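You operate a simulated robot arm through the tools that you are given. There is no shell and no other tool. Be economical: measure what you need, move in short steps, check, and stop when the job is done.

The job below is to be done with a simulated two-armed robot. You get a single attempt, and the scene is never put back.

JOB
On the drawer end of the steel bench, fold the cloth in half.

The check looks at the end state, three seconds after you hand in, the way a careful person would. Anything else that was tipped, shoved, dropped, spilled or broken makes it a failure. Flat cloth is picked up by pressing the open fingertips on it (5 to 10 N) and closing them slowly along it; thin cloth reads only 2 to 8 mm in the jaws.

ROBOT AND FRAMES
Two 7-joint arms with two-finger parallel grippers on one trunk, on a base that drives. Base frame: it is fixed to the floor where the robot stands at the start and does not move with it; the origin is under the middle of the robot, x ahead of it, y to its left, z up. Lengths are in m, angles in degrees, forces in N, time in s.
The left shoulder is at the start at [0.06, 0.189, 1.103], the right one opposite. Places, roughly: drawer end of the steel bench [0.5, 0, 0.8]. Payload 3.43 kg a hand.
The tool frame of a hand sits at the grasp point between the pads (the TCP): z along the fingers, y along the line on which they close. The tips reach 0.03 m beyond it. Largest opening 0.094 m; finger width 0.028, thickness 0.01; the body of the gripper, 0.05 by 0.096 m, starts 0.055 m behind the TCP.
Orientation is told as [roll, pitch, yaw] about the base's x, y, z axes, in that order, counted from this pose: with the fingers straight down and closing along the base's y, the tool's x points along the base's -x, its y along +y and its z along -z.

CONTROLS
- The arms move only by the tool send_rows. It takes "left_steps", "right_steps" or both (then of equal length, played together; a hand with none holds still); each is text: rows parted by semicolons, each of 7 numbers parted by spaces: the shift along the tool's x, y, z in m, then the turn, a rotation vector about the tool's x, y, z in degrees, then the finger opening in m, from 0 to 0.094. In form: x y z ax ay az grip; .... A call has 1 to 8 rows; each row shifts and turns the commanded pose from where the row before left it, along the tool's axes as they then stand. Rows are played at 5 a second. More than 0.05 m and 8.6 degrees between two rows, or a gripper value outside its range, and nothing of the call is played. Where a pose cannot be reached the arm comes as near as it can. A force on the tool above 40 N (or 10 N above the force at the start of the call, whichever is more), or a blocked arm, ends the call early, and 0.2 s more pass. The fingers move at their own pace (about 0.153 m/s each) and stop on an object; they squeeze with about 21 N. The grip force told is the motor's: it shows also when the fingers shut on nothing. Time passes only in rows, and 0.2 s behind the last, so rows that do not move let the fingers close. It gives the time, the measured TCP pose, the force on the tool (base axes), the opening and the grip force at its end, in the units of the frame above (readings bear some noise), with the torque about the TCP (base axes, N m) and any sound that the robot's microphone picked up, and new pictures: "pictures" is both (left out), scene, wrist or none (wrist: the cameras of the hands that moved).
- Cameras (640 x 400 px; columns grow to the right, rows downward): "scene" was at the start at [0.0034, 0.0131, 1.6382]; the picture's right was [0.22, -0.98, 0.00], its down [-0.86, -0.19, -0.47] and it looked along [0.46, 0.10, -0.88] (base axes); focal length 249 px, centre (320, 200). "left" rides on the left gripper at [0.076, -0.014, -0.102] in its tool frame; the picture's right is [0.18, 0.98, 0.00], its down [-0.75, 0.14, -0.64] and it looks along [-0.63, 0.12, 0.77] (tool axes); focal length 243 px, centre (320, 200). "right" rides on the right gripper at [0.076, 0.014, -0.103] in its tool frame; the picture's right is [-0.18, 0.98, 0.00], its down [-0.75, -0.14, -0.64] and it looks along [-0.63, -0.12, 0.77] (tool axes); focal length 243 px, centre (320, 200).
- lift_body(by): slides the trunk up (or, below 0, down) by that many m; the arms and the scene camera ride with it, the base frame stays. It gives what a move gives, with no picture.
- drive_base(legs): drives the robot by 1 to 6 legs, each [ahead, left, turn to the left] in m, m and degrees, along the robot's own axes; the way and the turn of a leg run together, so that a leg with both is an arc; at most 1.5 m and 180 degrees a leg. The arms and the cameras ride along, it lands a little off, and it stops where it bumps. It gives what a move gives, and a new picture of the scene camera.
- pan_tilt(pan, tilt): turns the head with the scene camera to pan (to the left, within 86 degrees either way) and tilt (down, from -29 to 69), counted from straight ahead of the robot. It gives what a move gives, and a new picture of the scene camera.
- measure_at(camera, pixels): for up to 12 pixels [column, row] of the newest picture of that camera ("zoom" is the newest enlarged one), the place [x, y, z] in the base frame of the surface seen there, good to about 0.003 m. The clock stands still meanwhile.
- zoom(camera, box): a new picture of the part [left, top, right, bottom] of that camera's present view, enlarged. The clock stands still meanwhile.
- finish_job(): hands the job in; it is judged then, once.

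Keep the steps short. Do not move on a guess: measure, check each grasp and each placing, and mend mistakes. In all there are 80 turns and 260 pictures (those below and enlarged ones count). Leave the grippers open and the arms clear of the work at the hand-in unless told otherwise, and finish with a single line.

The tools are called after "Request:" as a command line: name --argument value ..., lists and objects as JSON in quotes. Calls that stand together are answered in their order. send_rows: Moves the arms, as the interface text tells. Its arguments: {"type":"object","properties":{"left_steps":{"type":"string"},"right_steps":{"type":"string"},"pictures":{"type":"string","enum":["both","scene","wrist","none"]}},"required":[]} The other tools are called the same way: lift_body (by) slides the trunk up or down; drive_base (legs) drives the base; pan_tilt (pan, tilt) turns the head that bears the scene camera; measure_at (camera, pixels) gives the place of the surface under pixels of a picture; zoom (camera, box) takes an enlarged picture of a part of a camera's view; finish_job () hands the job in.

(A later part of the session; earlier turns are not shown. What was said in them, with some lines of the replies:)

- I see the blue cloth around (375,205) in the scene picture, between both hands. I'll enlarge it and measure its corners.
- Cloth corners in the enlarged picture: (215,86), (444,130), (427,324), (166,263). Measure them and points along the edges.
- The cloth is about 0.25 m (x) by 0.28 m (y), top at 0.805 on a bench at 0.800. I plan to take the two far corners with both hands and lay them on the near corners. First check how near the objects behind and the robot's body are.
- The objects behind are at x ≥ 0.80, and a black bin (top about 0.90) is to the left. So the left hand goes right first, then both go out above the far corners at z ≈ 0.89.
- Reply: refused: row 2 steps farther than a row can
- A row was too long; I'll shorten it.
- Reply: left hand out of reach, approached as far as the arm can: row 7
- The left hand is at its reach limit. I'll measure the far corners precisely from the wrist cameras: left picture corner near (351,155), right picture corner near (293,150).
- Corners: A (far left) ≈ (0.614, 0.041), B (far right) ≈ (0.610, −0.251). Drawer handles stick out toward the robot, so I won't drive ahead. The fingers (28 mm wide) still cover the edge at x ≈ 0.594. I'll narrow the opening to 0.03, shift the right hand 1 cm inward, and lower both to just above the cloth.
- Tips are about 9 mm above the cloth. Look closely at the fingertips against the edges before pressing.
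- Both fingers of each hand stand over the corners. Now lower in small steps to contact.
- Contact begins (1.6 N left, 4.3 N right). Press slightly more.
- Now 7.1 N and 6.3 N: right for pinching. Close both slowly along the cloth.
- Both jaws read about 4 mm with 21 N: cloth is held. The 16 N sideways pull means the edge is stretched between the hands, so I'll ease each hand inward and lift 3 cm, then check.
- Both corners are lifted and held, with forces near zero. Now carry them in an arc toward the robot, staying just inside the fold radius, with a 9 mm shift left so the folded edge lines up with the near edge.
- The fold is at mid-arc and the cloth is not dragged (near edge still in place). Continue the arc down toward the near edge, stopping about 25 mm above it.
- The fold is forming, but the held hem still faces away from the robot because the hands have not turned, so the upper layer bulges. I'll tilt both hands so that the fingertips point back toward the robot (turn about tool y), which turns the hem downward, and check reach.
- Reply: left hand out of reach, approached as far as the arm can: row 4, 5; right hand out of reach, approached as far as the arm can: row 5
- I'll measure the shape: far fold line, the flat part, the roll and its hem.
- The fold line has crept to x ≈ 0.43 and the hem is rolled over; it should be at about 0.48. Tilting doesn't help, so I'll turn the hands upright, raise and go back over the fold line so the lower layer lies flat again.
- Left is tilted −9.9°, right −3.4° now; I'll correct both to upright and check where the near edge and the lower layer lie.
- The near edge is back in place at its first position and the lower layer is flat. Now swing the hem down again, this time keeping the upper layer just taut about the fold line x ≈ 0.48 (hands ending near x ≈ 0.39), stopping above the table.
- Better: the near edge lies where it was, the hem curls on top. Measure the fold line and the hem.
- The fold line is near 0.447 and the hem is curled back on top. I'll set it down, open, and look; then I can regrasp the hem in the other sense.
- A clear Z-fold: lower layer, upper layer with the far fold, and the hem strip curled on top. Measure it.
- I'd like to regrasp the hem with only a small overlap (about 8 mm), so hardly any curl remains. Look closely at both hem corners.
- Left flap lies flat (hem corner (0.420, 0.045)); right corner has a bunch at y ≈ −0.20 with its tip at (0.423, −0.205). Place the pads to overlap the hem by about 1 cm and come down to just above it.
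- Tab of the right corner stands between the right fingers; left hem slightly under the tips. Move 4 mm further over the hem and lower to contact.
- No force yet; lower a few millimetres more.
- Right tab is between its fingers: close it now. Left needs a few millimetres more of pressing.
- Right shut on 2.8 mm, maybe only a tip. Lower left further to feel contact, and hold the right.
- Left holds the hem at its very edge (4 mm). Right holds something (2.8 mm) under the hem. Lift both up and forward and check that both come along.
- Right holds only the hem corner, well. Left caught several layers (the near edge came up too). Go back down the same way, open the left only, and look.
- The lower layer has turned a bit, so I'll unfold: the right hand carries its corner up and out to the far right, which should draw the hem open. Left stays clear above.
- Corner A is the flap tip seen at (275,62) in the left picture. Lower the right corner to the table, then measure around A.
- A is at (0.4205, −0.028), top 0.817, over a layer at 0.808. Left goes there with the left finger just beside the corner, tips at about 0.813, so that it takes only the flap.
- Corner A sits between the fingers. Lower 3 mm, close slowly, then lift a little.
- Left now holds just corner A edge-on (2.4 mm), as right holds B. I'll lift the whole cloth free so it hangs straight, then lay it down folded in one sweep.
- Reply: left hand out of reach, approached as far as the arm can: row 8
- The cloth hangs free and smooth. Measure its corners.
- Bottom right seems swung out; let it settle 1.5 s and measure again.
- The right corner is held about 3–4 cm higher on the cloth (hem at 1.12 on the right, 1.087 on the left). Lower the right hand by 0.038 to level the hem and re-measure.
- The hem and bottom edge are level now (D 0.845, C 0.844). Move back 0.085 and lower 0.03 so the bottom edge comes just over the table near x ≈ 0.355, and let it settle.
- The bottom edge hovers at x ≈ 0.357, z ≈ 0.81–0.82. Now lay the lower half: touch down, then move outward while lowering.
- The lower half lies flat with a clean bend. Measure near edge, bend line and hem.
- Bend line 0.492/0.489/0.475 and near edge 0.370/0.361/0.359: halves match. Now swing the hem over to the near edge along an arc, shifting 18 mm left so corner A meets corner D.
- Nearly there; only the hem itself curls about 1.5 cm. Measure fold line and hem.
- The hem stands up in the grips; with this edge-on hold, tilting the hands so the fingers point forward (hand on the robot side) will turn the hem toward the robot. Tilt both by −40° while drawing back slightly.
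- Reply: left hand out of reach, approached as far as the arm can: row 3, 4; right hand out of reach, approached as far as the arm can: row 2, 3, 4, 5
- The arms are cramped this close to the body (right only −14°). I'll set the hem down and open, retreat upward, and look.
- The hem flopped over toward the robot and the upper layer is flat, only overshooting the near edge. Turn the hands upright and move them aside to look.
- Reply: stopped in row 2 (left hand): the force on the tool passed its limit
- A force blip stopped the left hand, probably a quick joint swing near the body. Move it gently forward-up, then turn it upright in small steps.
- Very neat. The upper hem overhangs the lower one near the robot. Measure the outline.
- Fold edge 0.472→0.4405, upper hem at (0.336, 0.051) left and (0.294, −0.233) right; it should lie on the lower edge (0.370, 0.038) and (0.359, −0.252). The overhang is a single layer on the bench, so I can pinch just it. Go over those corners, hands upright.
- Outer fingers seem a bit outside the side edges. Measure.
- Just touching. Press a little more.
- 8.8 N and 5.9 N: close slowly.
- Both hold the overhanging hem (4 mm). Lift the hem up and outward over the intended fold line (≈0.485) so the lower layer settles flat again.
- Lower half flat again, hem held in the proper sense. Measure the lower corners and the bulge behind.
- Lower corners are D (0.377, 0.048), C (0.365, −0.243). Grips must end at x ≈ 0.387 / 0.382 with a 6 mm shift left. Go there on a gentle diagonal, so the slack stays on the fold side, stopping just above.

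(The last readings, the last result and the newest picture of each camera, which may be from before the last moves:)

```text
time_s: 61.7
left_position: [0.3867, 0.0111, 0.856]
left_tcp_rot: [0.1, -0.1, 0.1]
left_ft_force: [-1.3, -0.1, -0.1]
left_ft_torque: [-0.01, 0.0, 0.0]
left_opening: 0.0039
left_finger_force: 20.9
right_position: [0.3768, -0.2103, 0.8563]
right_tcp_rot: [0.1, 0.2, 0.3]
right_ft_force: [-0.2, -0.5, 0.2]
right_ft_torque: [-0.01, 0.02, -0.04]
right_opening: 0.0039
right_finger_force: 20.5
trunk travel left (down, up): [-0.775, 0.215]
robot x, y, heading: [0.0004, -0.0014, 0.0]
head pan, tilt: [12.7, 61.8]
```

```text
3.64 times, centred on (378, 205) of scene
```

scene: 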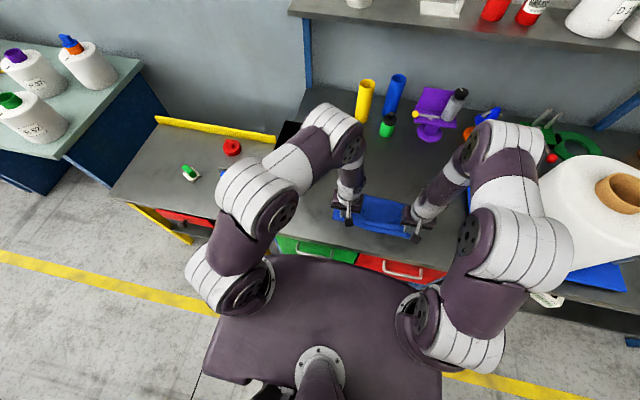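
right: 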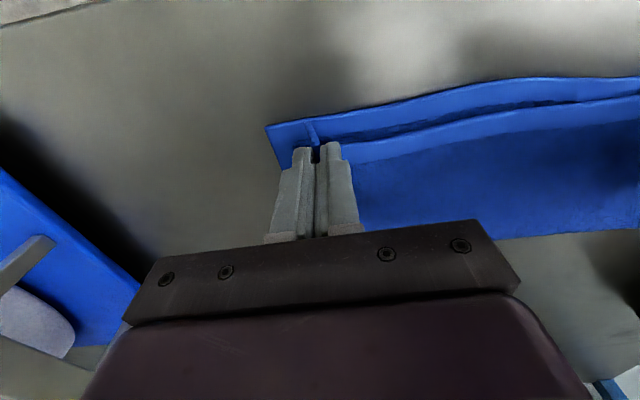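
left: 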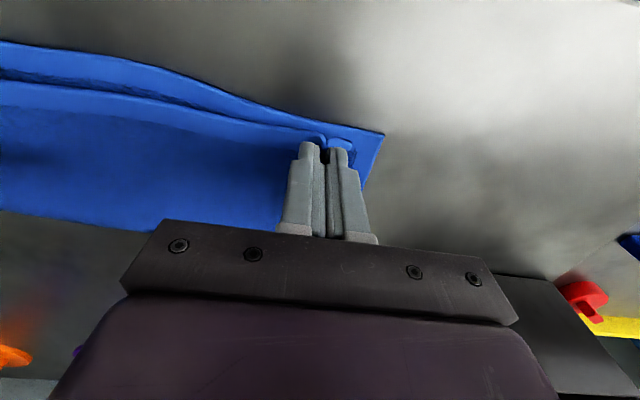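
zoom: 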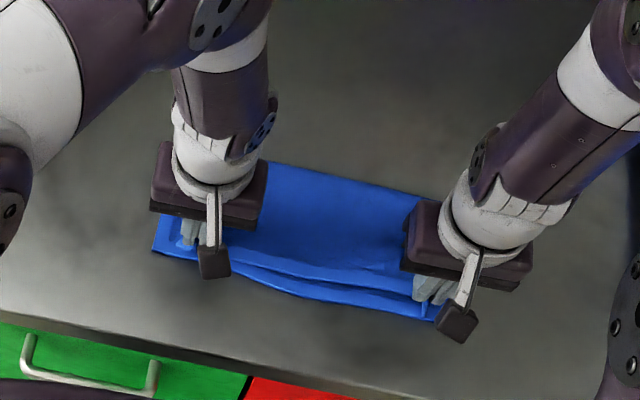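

Very good: hem oriented properly, just above and slightly inside the lower edge. Measure the gap.

Request:
measure_at --camera "right" --pixels '[[500, 83], [500, 112], [500, 122], [500, 235], [400, 105], [400, 138], [268, 128], [313, 125]]'

Request:
measure_at --camera "left" --pixels '[[150, 65], [150, 95], [150, 218], [250, 100], [250, 125], [382, 136], [340, 140], [325, 137]]'

```text
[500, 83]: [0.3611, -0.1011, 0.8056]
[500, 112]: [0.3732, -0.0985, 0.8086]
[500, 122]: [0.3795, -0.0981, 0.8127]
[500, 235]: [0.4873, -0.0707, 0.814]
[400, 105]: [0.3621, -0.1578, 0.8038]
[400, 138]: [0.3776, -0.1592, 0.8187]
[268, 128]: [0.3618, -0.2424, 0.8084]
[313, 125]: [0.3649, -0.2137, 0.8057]
```

```text
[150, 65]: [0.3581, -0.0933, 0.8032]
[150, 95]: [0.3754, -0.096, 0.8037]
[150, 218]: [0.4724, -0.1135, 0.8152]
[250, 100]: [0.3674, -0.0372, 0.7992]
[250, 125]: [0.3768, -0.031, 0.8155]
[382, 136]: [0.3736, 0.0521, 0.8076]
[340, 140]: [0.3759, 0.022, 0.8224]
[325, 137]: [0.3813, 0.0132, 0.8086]
```

Fold now at ≈0.485, hem within 3–15 mm of the lower edge. Lower with a further 6–8 mm toward the robot, open the fingers slowly on the cloth to spread the gathers, then rise.

Request:
send_rows --left_steps "0.003 0.002 0.004 0 0 0 0; 0.003 0.002 0.004 0 0 0 0; 0 0 0.003 0 0 0 0; 0 0 0 0 0 0 0.008; 0 0 0 0 0 0 0.016; 0 0 0 0 0 0 0.024; 0 0 0 0 0 0 0.032; 0 0 0 0 0 0 0.036" --right_steps "0.004 -0.002 0.004 0 0 0 0; 0.004 -0.002 0.004 0 0 0 0; 0 0 0.003 0 0 0 0; 0 0 0 0 0 0 0.008; 0 0 0 0 0 0 0.016; 0 0 0 0 0 0 0.024; 0 0 0 0 0 0 0.032; 0 0 0 0 0 0 0.036" --pictures "none"

Request:
send_rows --left_steps "0 0 -0.02 0 0 0 0.036; 0 0 -0.03 0 0 0 0.036; -0.005 0.01 -0.04 0 0 0 0.036; -0.01 0.03 -0.03 0 0 0 0.036; -0.01 0.03 -0.03 0 0 0 0.036; 0 0 0 0 0 0 0.036" --right_steps "0 0 -0.02 0 0 0 0.036; 0 0 -0.03 0 0 0 0.036; 0 -0.01 -0.04 0 0 0 0.036; 0 -0.03 -0.03 0 0 0 0.036; 0 -0.03 -0.03 0 0 0 0.036; 0 0 0 0 0 0 0.036" --pictures "scene"

Request:
zoom --camera "scene" --box '[300, 160, 460, 260]'

```text
time_s: 63.5
left_position: [0.3797, 0.0144, 0.8466]
left_tcp_rot: [0.1, 0.0, 0.2]
left_ft_force: [0.3, -0.1, 0.1]
left_ft_torque: [0.01, -0.03, 0.0]
left_opening: 0.0362
left_finger_force: 0.0
right_position: [0.3693, -0.214, 0.8464]
right_tcp_rot: [0.1, 0.2, 0.3]
right_ft_force: [0.3, -0.2, 0.6]
right_ft_torque: [0.01, 0.02, 0.02]
right_opening: 0.0361
right_finger_force: 0.0
trunk travel left (down, up): [-0.775, 0.215]
robot x, y, heading: [0.0048, -0.0022, 0.2]
head pan, tilt: [12.7, 61.8]
```

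```text
time_s: 64.9
left_position: [0.4026, 0.085, 0.9971]
left_tcp_rot: [0.1, 0.0, 0.2]
left_ft_force: [0.6, 0.5, -0.3]
left_ft_torque: [-0.02, 0.01, -0.02]
left_opening: 0.036
left_finger_force: 0.0
right_position: [0.3704, -0.2848, 0.9944]
right_tcp_rot: [0.0, 0.2, 0.4]
right_ft_force: [0.2, 0.3, -0.3]
right_ft_torque: [0.01, 0.03, -0.03]
right_opening: 0.0358
right_finger_force: 0.1
trunk travel left (down, up): [-0.775, 0.215]
robot x, y, heading: [-0.0008, -0.0028, -0.0]
head pan, tilt: [12.7, 61.8]
```

scene: 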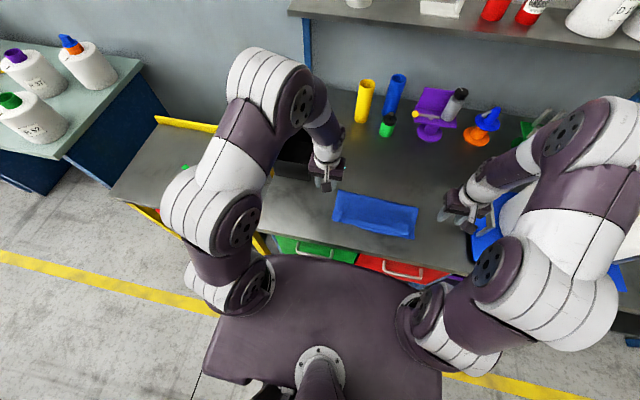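

```text
4.00 times, centred on (380, 210) of scene
```

zoom: 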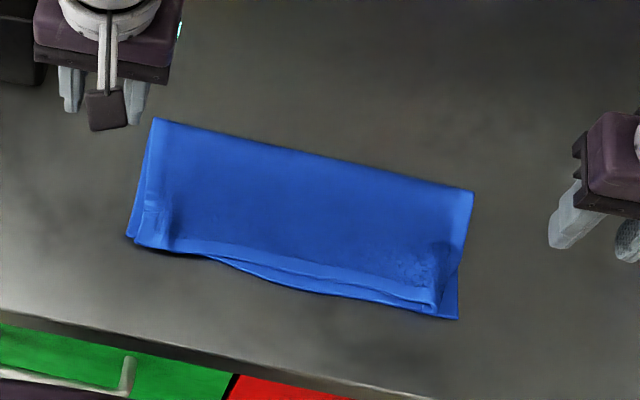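

Nearly perfect. Measure the corner matches.

Request:
measure_at --camera "zoom" --pixels '[[155, 122], [470, 194], [128, 236], [139, 243], [432, 309], [456, 317], [300, 273], [300, 287], [172, 225], [440, 262], [240, 200], [380, 230]]'

Request:
zoom --camera "scene" --box '[385, 195, 433, 255]'

```text
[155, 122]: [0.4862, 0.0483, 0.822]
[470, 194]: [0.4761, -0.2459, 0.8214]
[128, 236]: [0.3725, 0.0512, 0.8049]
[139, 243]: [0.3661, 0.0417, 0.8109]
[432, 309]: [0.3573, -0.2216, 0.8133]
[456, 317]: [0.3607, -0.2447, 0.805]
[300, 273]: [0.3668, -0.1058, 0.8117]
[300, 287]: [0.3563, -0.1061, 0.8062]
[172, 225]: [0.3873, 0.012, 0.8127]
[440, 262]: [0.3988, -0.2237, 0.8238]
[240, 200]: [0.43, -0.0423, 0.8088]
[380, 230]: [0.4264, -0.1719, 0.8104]
```

```text
6.67 times, centred on (409, 225) of scene
```

zoom: 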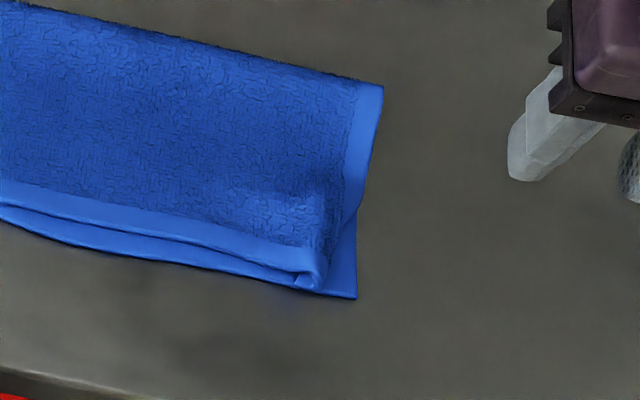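

Left corner matches within 1 cm; at the right corner B is tucked about 2.3 cm inside C. Bring the right hand's camera over it for a closer look.

Request:
send_rows --right_steps "-0.02 0.01 0.03 0 0 0 0.03; -0.02 0.02 0.03 0 0 0 0.03; -0.01 0.02 0.02 0 0 0 0.03; 0 0 0 0 0 0 0.03" --pictures "wrist"

Request:
zoom --camera "right" --box '[220, 0, 420, 125]'

```text
time_s: 65.9
left_position: [0.4034, 0.0833, 0.9973]
left_tcp_rot: [0.2, -0.1, 0.0]
left_ft_force: [-0.5, -0.1, 0.7]
left_ft_torque: [-0.01, 0.01, -0.02]
left_opening: 0.0361
left_finger_force: 0.0
right_position: [0.4205, -0.2343, 0.9149]
right_tcp_rot: [0.0, 0.2, 0.2]
right_ft_force: [-1.0, 0.0, 1.0]
right_ft_torque: [-0.01, 0.01, -0.01]
right_opening: 0.03
right_finger_force: 0.1
trunk travel left (down, up): [-0.775, 0.215]
robot x, y, heading: [0.0016, -0.0011, 0.2]
head pan, tilt: [12.7, 61.8]
```

right: 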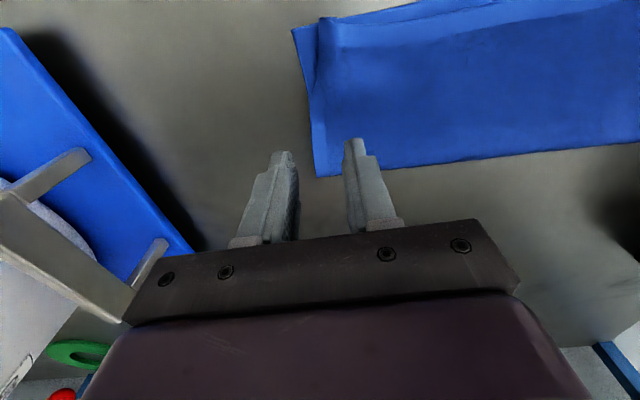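

```text
3.20 times, centred on (320, 62) of right
```

zoom: 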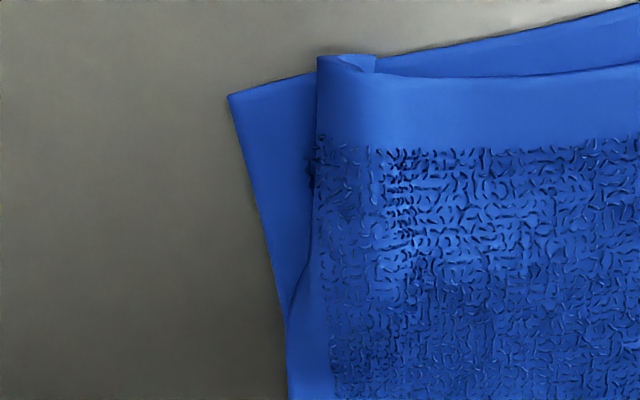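

The right corner strip of the top layer is folded under itself near the hem. Measure it so I can pinch the roll, lift, and lay the strip outward.

Request:
measure_at --camera "zoom" --pixels '[[322, 62], [322, 100], [320, 170], [370, 62], [350, 100], [290, 290], [232, 97], [270, 220], [420, 100]]'

```text
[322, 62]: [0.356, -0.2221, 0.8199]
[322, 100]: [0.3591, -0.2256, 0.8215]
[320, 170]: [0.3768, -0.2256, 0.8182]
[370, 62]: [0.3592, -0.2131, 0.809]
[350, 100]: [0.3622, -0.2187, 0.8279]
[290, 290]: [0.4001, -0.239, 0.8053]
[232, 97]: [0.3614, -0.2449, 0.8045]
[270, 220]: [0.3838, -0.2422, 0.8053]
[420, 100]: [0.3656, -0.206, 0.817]
```

Request:
send_rows --right_steps "0.02 0.006 0.02 0 0 0 0.03; 0.02 0.006 0.02 0 0 0 0.03; 0.0125 0.006 0.02 0 0 0 0.03; 0 0 0.008 0 0 0 0.03; 0 0 0.003 0 0 0 0.03; 0 0 0 0 0 0 0.03" --pictures "wrist"

Request:
zoom --camera "right" --box '[220, 70, 420, 195]'

```text
time_s: 67.3
left_position: [0.404, 0.0844, 0.9969]
left_tcp_rot: [0.1, -0.2, 0.1]
left_ft_force: [-0.1, -0.6, 0.2]
left_ft_torque: [-0.01, 0.01, 0.02]
left_opening: 0.0359
left_finger_force: 0.1
right_position: [0.3666, -0.2175, 0.8445]
right_tcp_rot: [0.0, 0.2, 0.3]
right_ft_force: [-0.5, -1.0, -0.3]
right_ft_torque: [0.01, -0.03, 0.01]
right_opening: 0.0301
right_finger_force: 0.1
trunk travel left (down, up): [-0.775, 0.215]
robot x, y, heading: [0.0021, 0.0008, -0.1]
head pan, tilt: [12.7, 61.8]
```

right: 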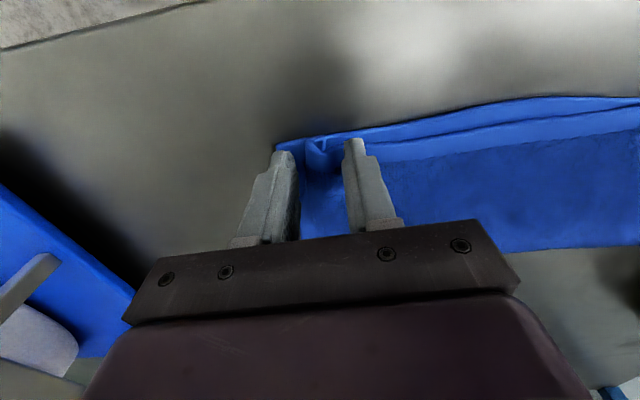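

```text
3.20 times, centred on (320, 132) of right
```

zoom: 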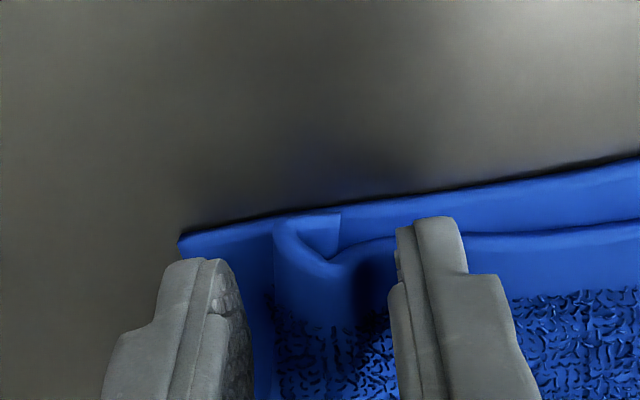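

Roll is between the fingers. Close slowly and lift 4 cm with a slight outward shift.

Request:
send_rows --right_steps "0 0 0 0 0 0 0.022; 0 0 0 0 0 0 0.014; 0 0 0 0 0 0 0.007; 0 0 0 0 0 0 0; 0 0 0 0 0 0 0; 0 -0.002 -0.015 0 0 0 0; 0 -0.004 -0.02 0 0 0 0; 0 -0.004 -0.01 0 0 0 0"

Request:
zoom --camera "right" --box '[220, 40, 480, 202]'

Request:
zoom --camera "scene" --box '[300, 160, 460, 260]'

```text
time_s: 69.1
left_position: [0.4023, 0.0847, 0.9962]
left_tcp_rot: [0.1, -0.1, 0.0]
left_ft_force: [-0.3, 0.3, -0.2]
left_ft_torque: [0.01, -0.03, -0.02]
left_opening: 0.0359
left_finger_force: 0.1
right_position: [0.3682, -0.2287, 0.8911]
right_tcp_rot: [0.0, 0.1, 0.3]
right_ft_force: [-0.4, 0.2, 0.3]
right_ft_torque: [-0.02, 0.0, -0.02]
right_opening: 0.0052
right_finger_force: 21.1
trunk travel left (down, up): [-0.775, 0.215]
robot x, y, heading: [0.0019, 0.001, -0.2]
head pan, tilt: [12.7, 61.8]
```

scene: 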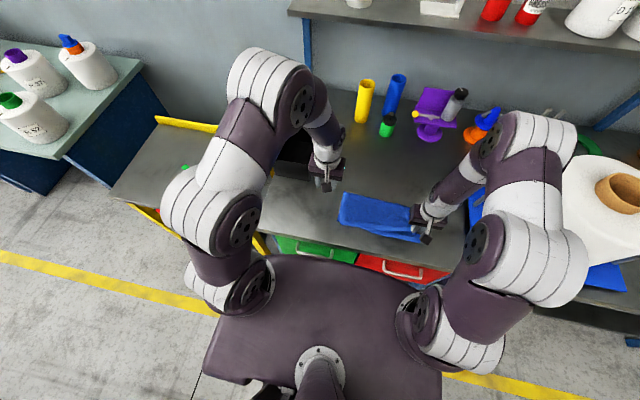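
right: 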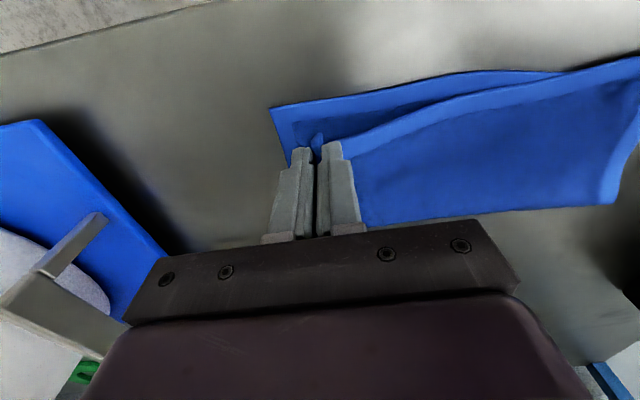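

```text
2.46 times, centred on (350, 121) of right
```

zoom: 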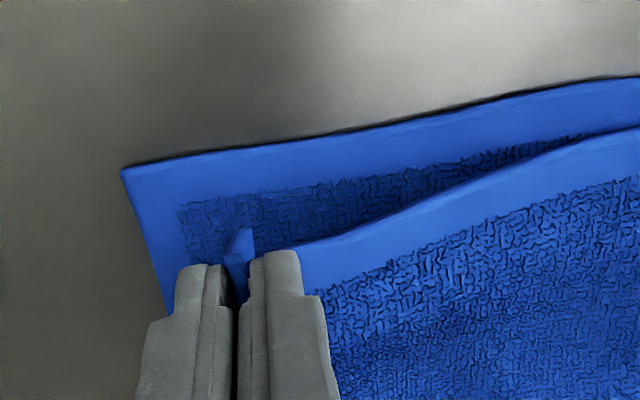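

```text
4.00 times, centred on (380, 210) of scene
```

zoom: 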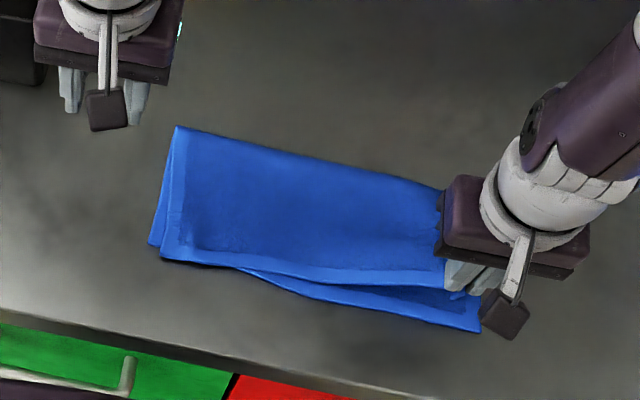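

Only the top layer is held (5 mm), and the tail hangs inside. Lower until the tail touches, then shift +y by 2 cm while lowering so the tail trails outward, and open.

Request:
send_rows --right_steps "0 0 0.015 0 0 0 0; 0 0.004 0.01 0 0 0 0; 0 0.006 0.007 0 0 0 0; 0 0.006 0.004 0 0 0 0; 0 0.004 0.002 0 0 0 0; 0 0 0 0 0 0 0.01; 0 0 0 0 0 0 0.02; 0 0 0 0 0 0 0.03" --pictures "none"

Request:
send_rows --right_steps "0 0 -0.02 0 0 0 0.03; 0 0 -0.03 0 0 0 0.03; -0.02 -0.01 -0.03 0 0 0 0.03; -0.02 0 0 0 0 0 0.03; 0 0 0 0 0 0 0.03"

Request:
zoom --camera "right" --box '[220, 0, 420, 125]'

Request:
zoom --camera "scene" --box '[300, 160, 460, 260]'

```text
time_s: 70.9
left_position: [0.4031, 0.0851, 0.9965]
left_tcp_rot: [0.0, -0.1, 0.1]
left_ft_force: [0.5, -0.2, -0.2]
left_ft_torque: [0.0, 0.03, 0.0]
left_opening: 0.0363
left_finger_force: 0.1
right_position: [0.3672, -0.2068, 0.8511]
right_tcp_rot: [0.0, 0.2, 0.3]
right_ft_force: [0.2, 0.0, -0.8]
right_ft_torque: [0.0, 0.0, 0.0]
right_opening: 0.0301
right_finger_force: 0.0
trunk travel left (down, up): [-0.775, 0.215]
robot x, y, heading: [-0.0006, 0.0003, 0.1]
head pan, tilt: [12.7, 61.8]
```

```text
time_s: 72.1
left_position: [0.4031, 0.0845, 0.9971]
left_tcp_rot: [0.1, -0.2, 0.1]
left_ft_force: [-0.3, 0.3, -0.1]
left_ft_torque: [0.0, -0.03, 0.0]
left_opening: 0.036
left_finger_force: 0.0
right_position: [0.4067, -0.2163, 0.9318]
right_tcp_rot: [0.0, 0.2, 0.2]
right_ft_force: [0.0, 0.0, 1.1]
right_ft_torque: [0.02, -0.01, -0.02]
right_opening: 0.0299
right_finger_force: 0.0
trunk travel left (down, up): [-0.775, 0.215]
robot x, y, heading: [-0.0007, -0.0029, -0.2]
head pan, tilt: [12.7, 61.8]
```

scene: 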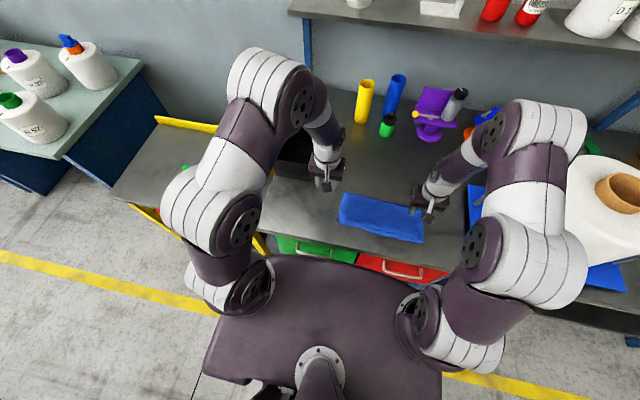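
right: 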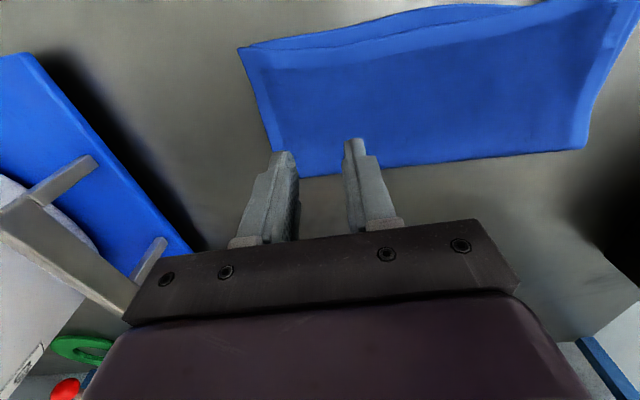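

```text
3.20 times, centred on (320, 62) of right
```

zoom: 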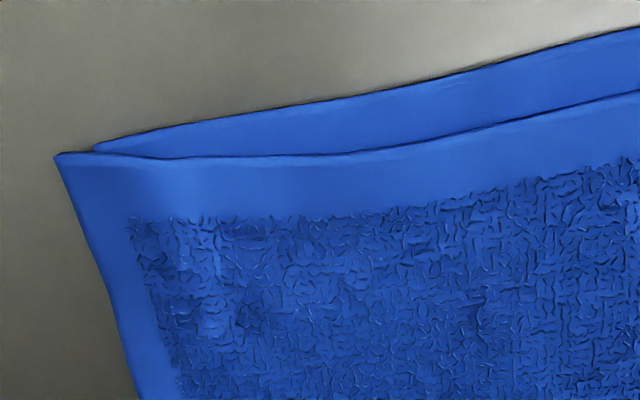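

```text
4.00 times, centred on (380, 210) of scene
```

zoom: 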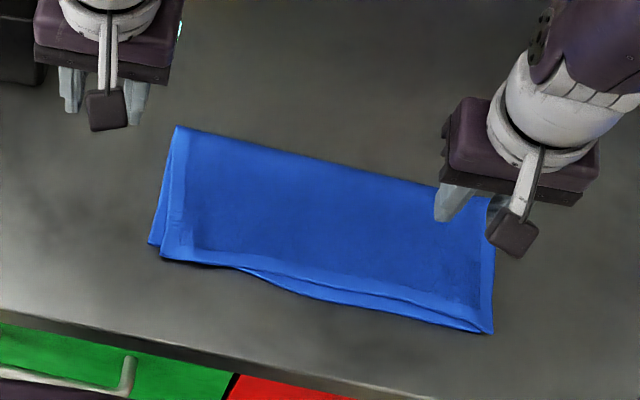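

The right corner is now fully unfolded and right on the lower corner. Pull the right hand clear and measure the final state.

Request:
send_rows --right_steps "0 -0.03 -0.03 0 0 0 0.05; 0 -0.03 -0.03 0 0 0 0.06; 0.02 -0.02 -0.01 0 0 0 0.06; 0 0 0 0 0 0 0.06" --left_steps "0 0.01 -0.02 0 0 0 0.05; 0 0 -0.02 0 0 0 0.06; 0 0 0 0 0 0 0.06; 0 0 0 0 0 0 0.06" --pictures "scene"

Request:
zoom --camera "scene" --box '[310, 170, 454, 260]'

Request:
measure_at --camera "zoom" --pixels '[[153, 97], [130, 225], [145, 240], [250, 263], [300, 285], [300, 266], [380, 303], [380, 290], [500, 320], [503, 170], [300, 200]]'

```text
time_s: 73.1
left_position: [0.404, 0.0937, 1.0365]
left_tcp_rot: [0.0, -0.1, 0.1]
left_ft_force: [-0.7, 0.0, 0.1]
left_ft_torque: [0.0, 0.02, 0.04]
left_opening: 0.06
left_finger_force: 0.0
right_position: [0.3877, -0.2957, 1.0008]
right_tcp_rot: [0.0, 0.2, 0.3]
right_ft_force: [0.8, 0.1, 0.0]
right_ft_torque: [-0.01, -0.02, 0.01]
right_opening: 0.0601
right_finger_force: 0.1
trunk travel left (down, up): [-0.775, 0.215]
robot x, y, heading: [-0.0006, -0.0026, -0.2]
head pan, tilt: [12.7, 61.8]
```

scene: 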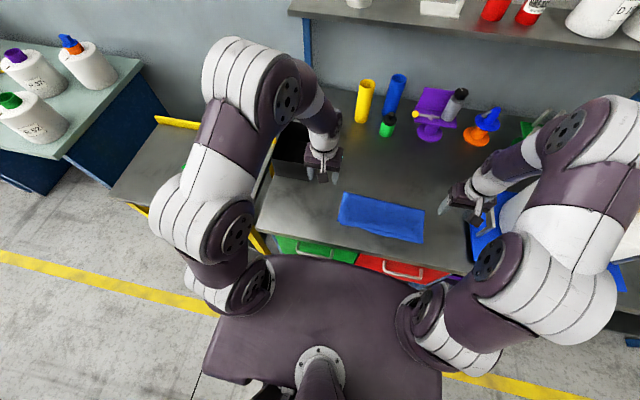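

```text
4.44 times, centred on (382, 215) of scene
```

zoom: 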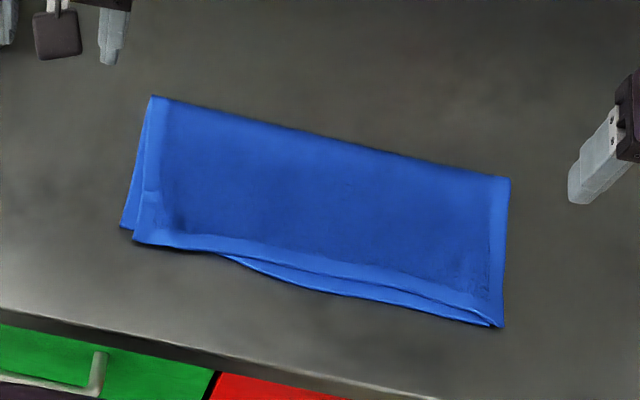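

```text
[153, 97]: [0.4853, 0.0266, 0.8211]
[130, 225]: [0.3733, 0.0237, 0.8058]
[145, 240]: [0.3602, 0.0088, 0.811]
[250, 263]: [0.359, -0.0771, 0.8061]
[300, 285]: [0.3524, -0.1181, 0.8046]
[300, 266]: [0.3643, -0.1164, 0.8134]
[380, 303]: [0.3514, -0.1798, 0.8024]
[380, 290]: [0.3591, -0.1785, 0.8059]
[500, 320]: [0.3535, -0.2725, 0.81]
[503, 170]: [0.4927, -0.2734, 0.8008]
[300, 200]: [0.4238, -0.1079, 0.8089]
```

The cloth is folded to 0.125 × 0.29 m, half its size. It lies flat, with its edges matching within about 1.5 cm. All other objects look untouched, the grippers are open and the arms are clear, so I'm handing in.

Request:
finish_job

```text
The job is handed in.
```

The cloth on the drawer end of the steel bench is folded in half and lies flat, with its edges and corners matching to within about 1.5 cm (largest gap at the left corner).
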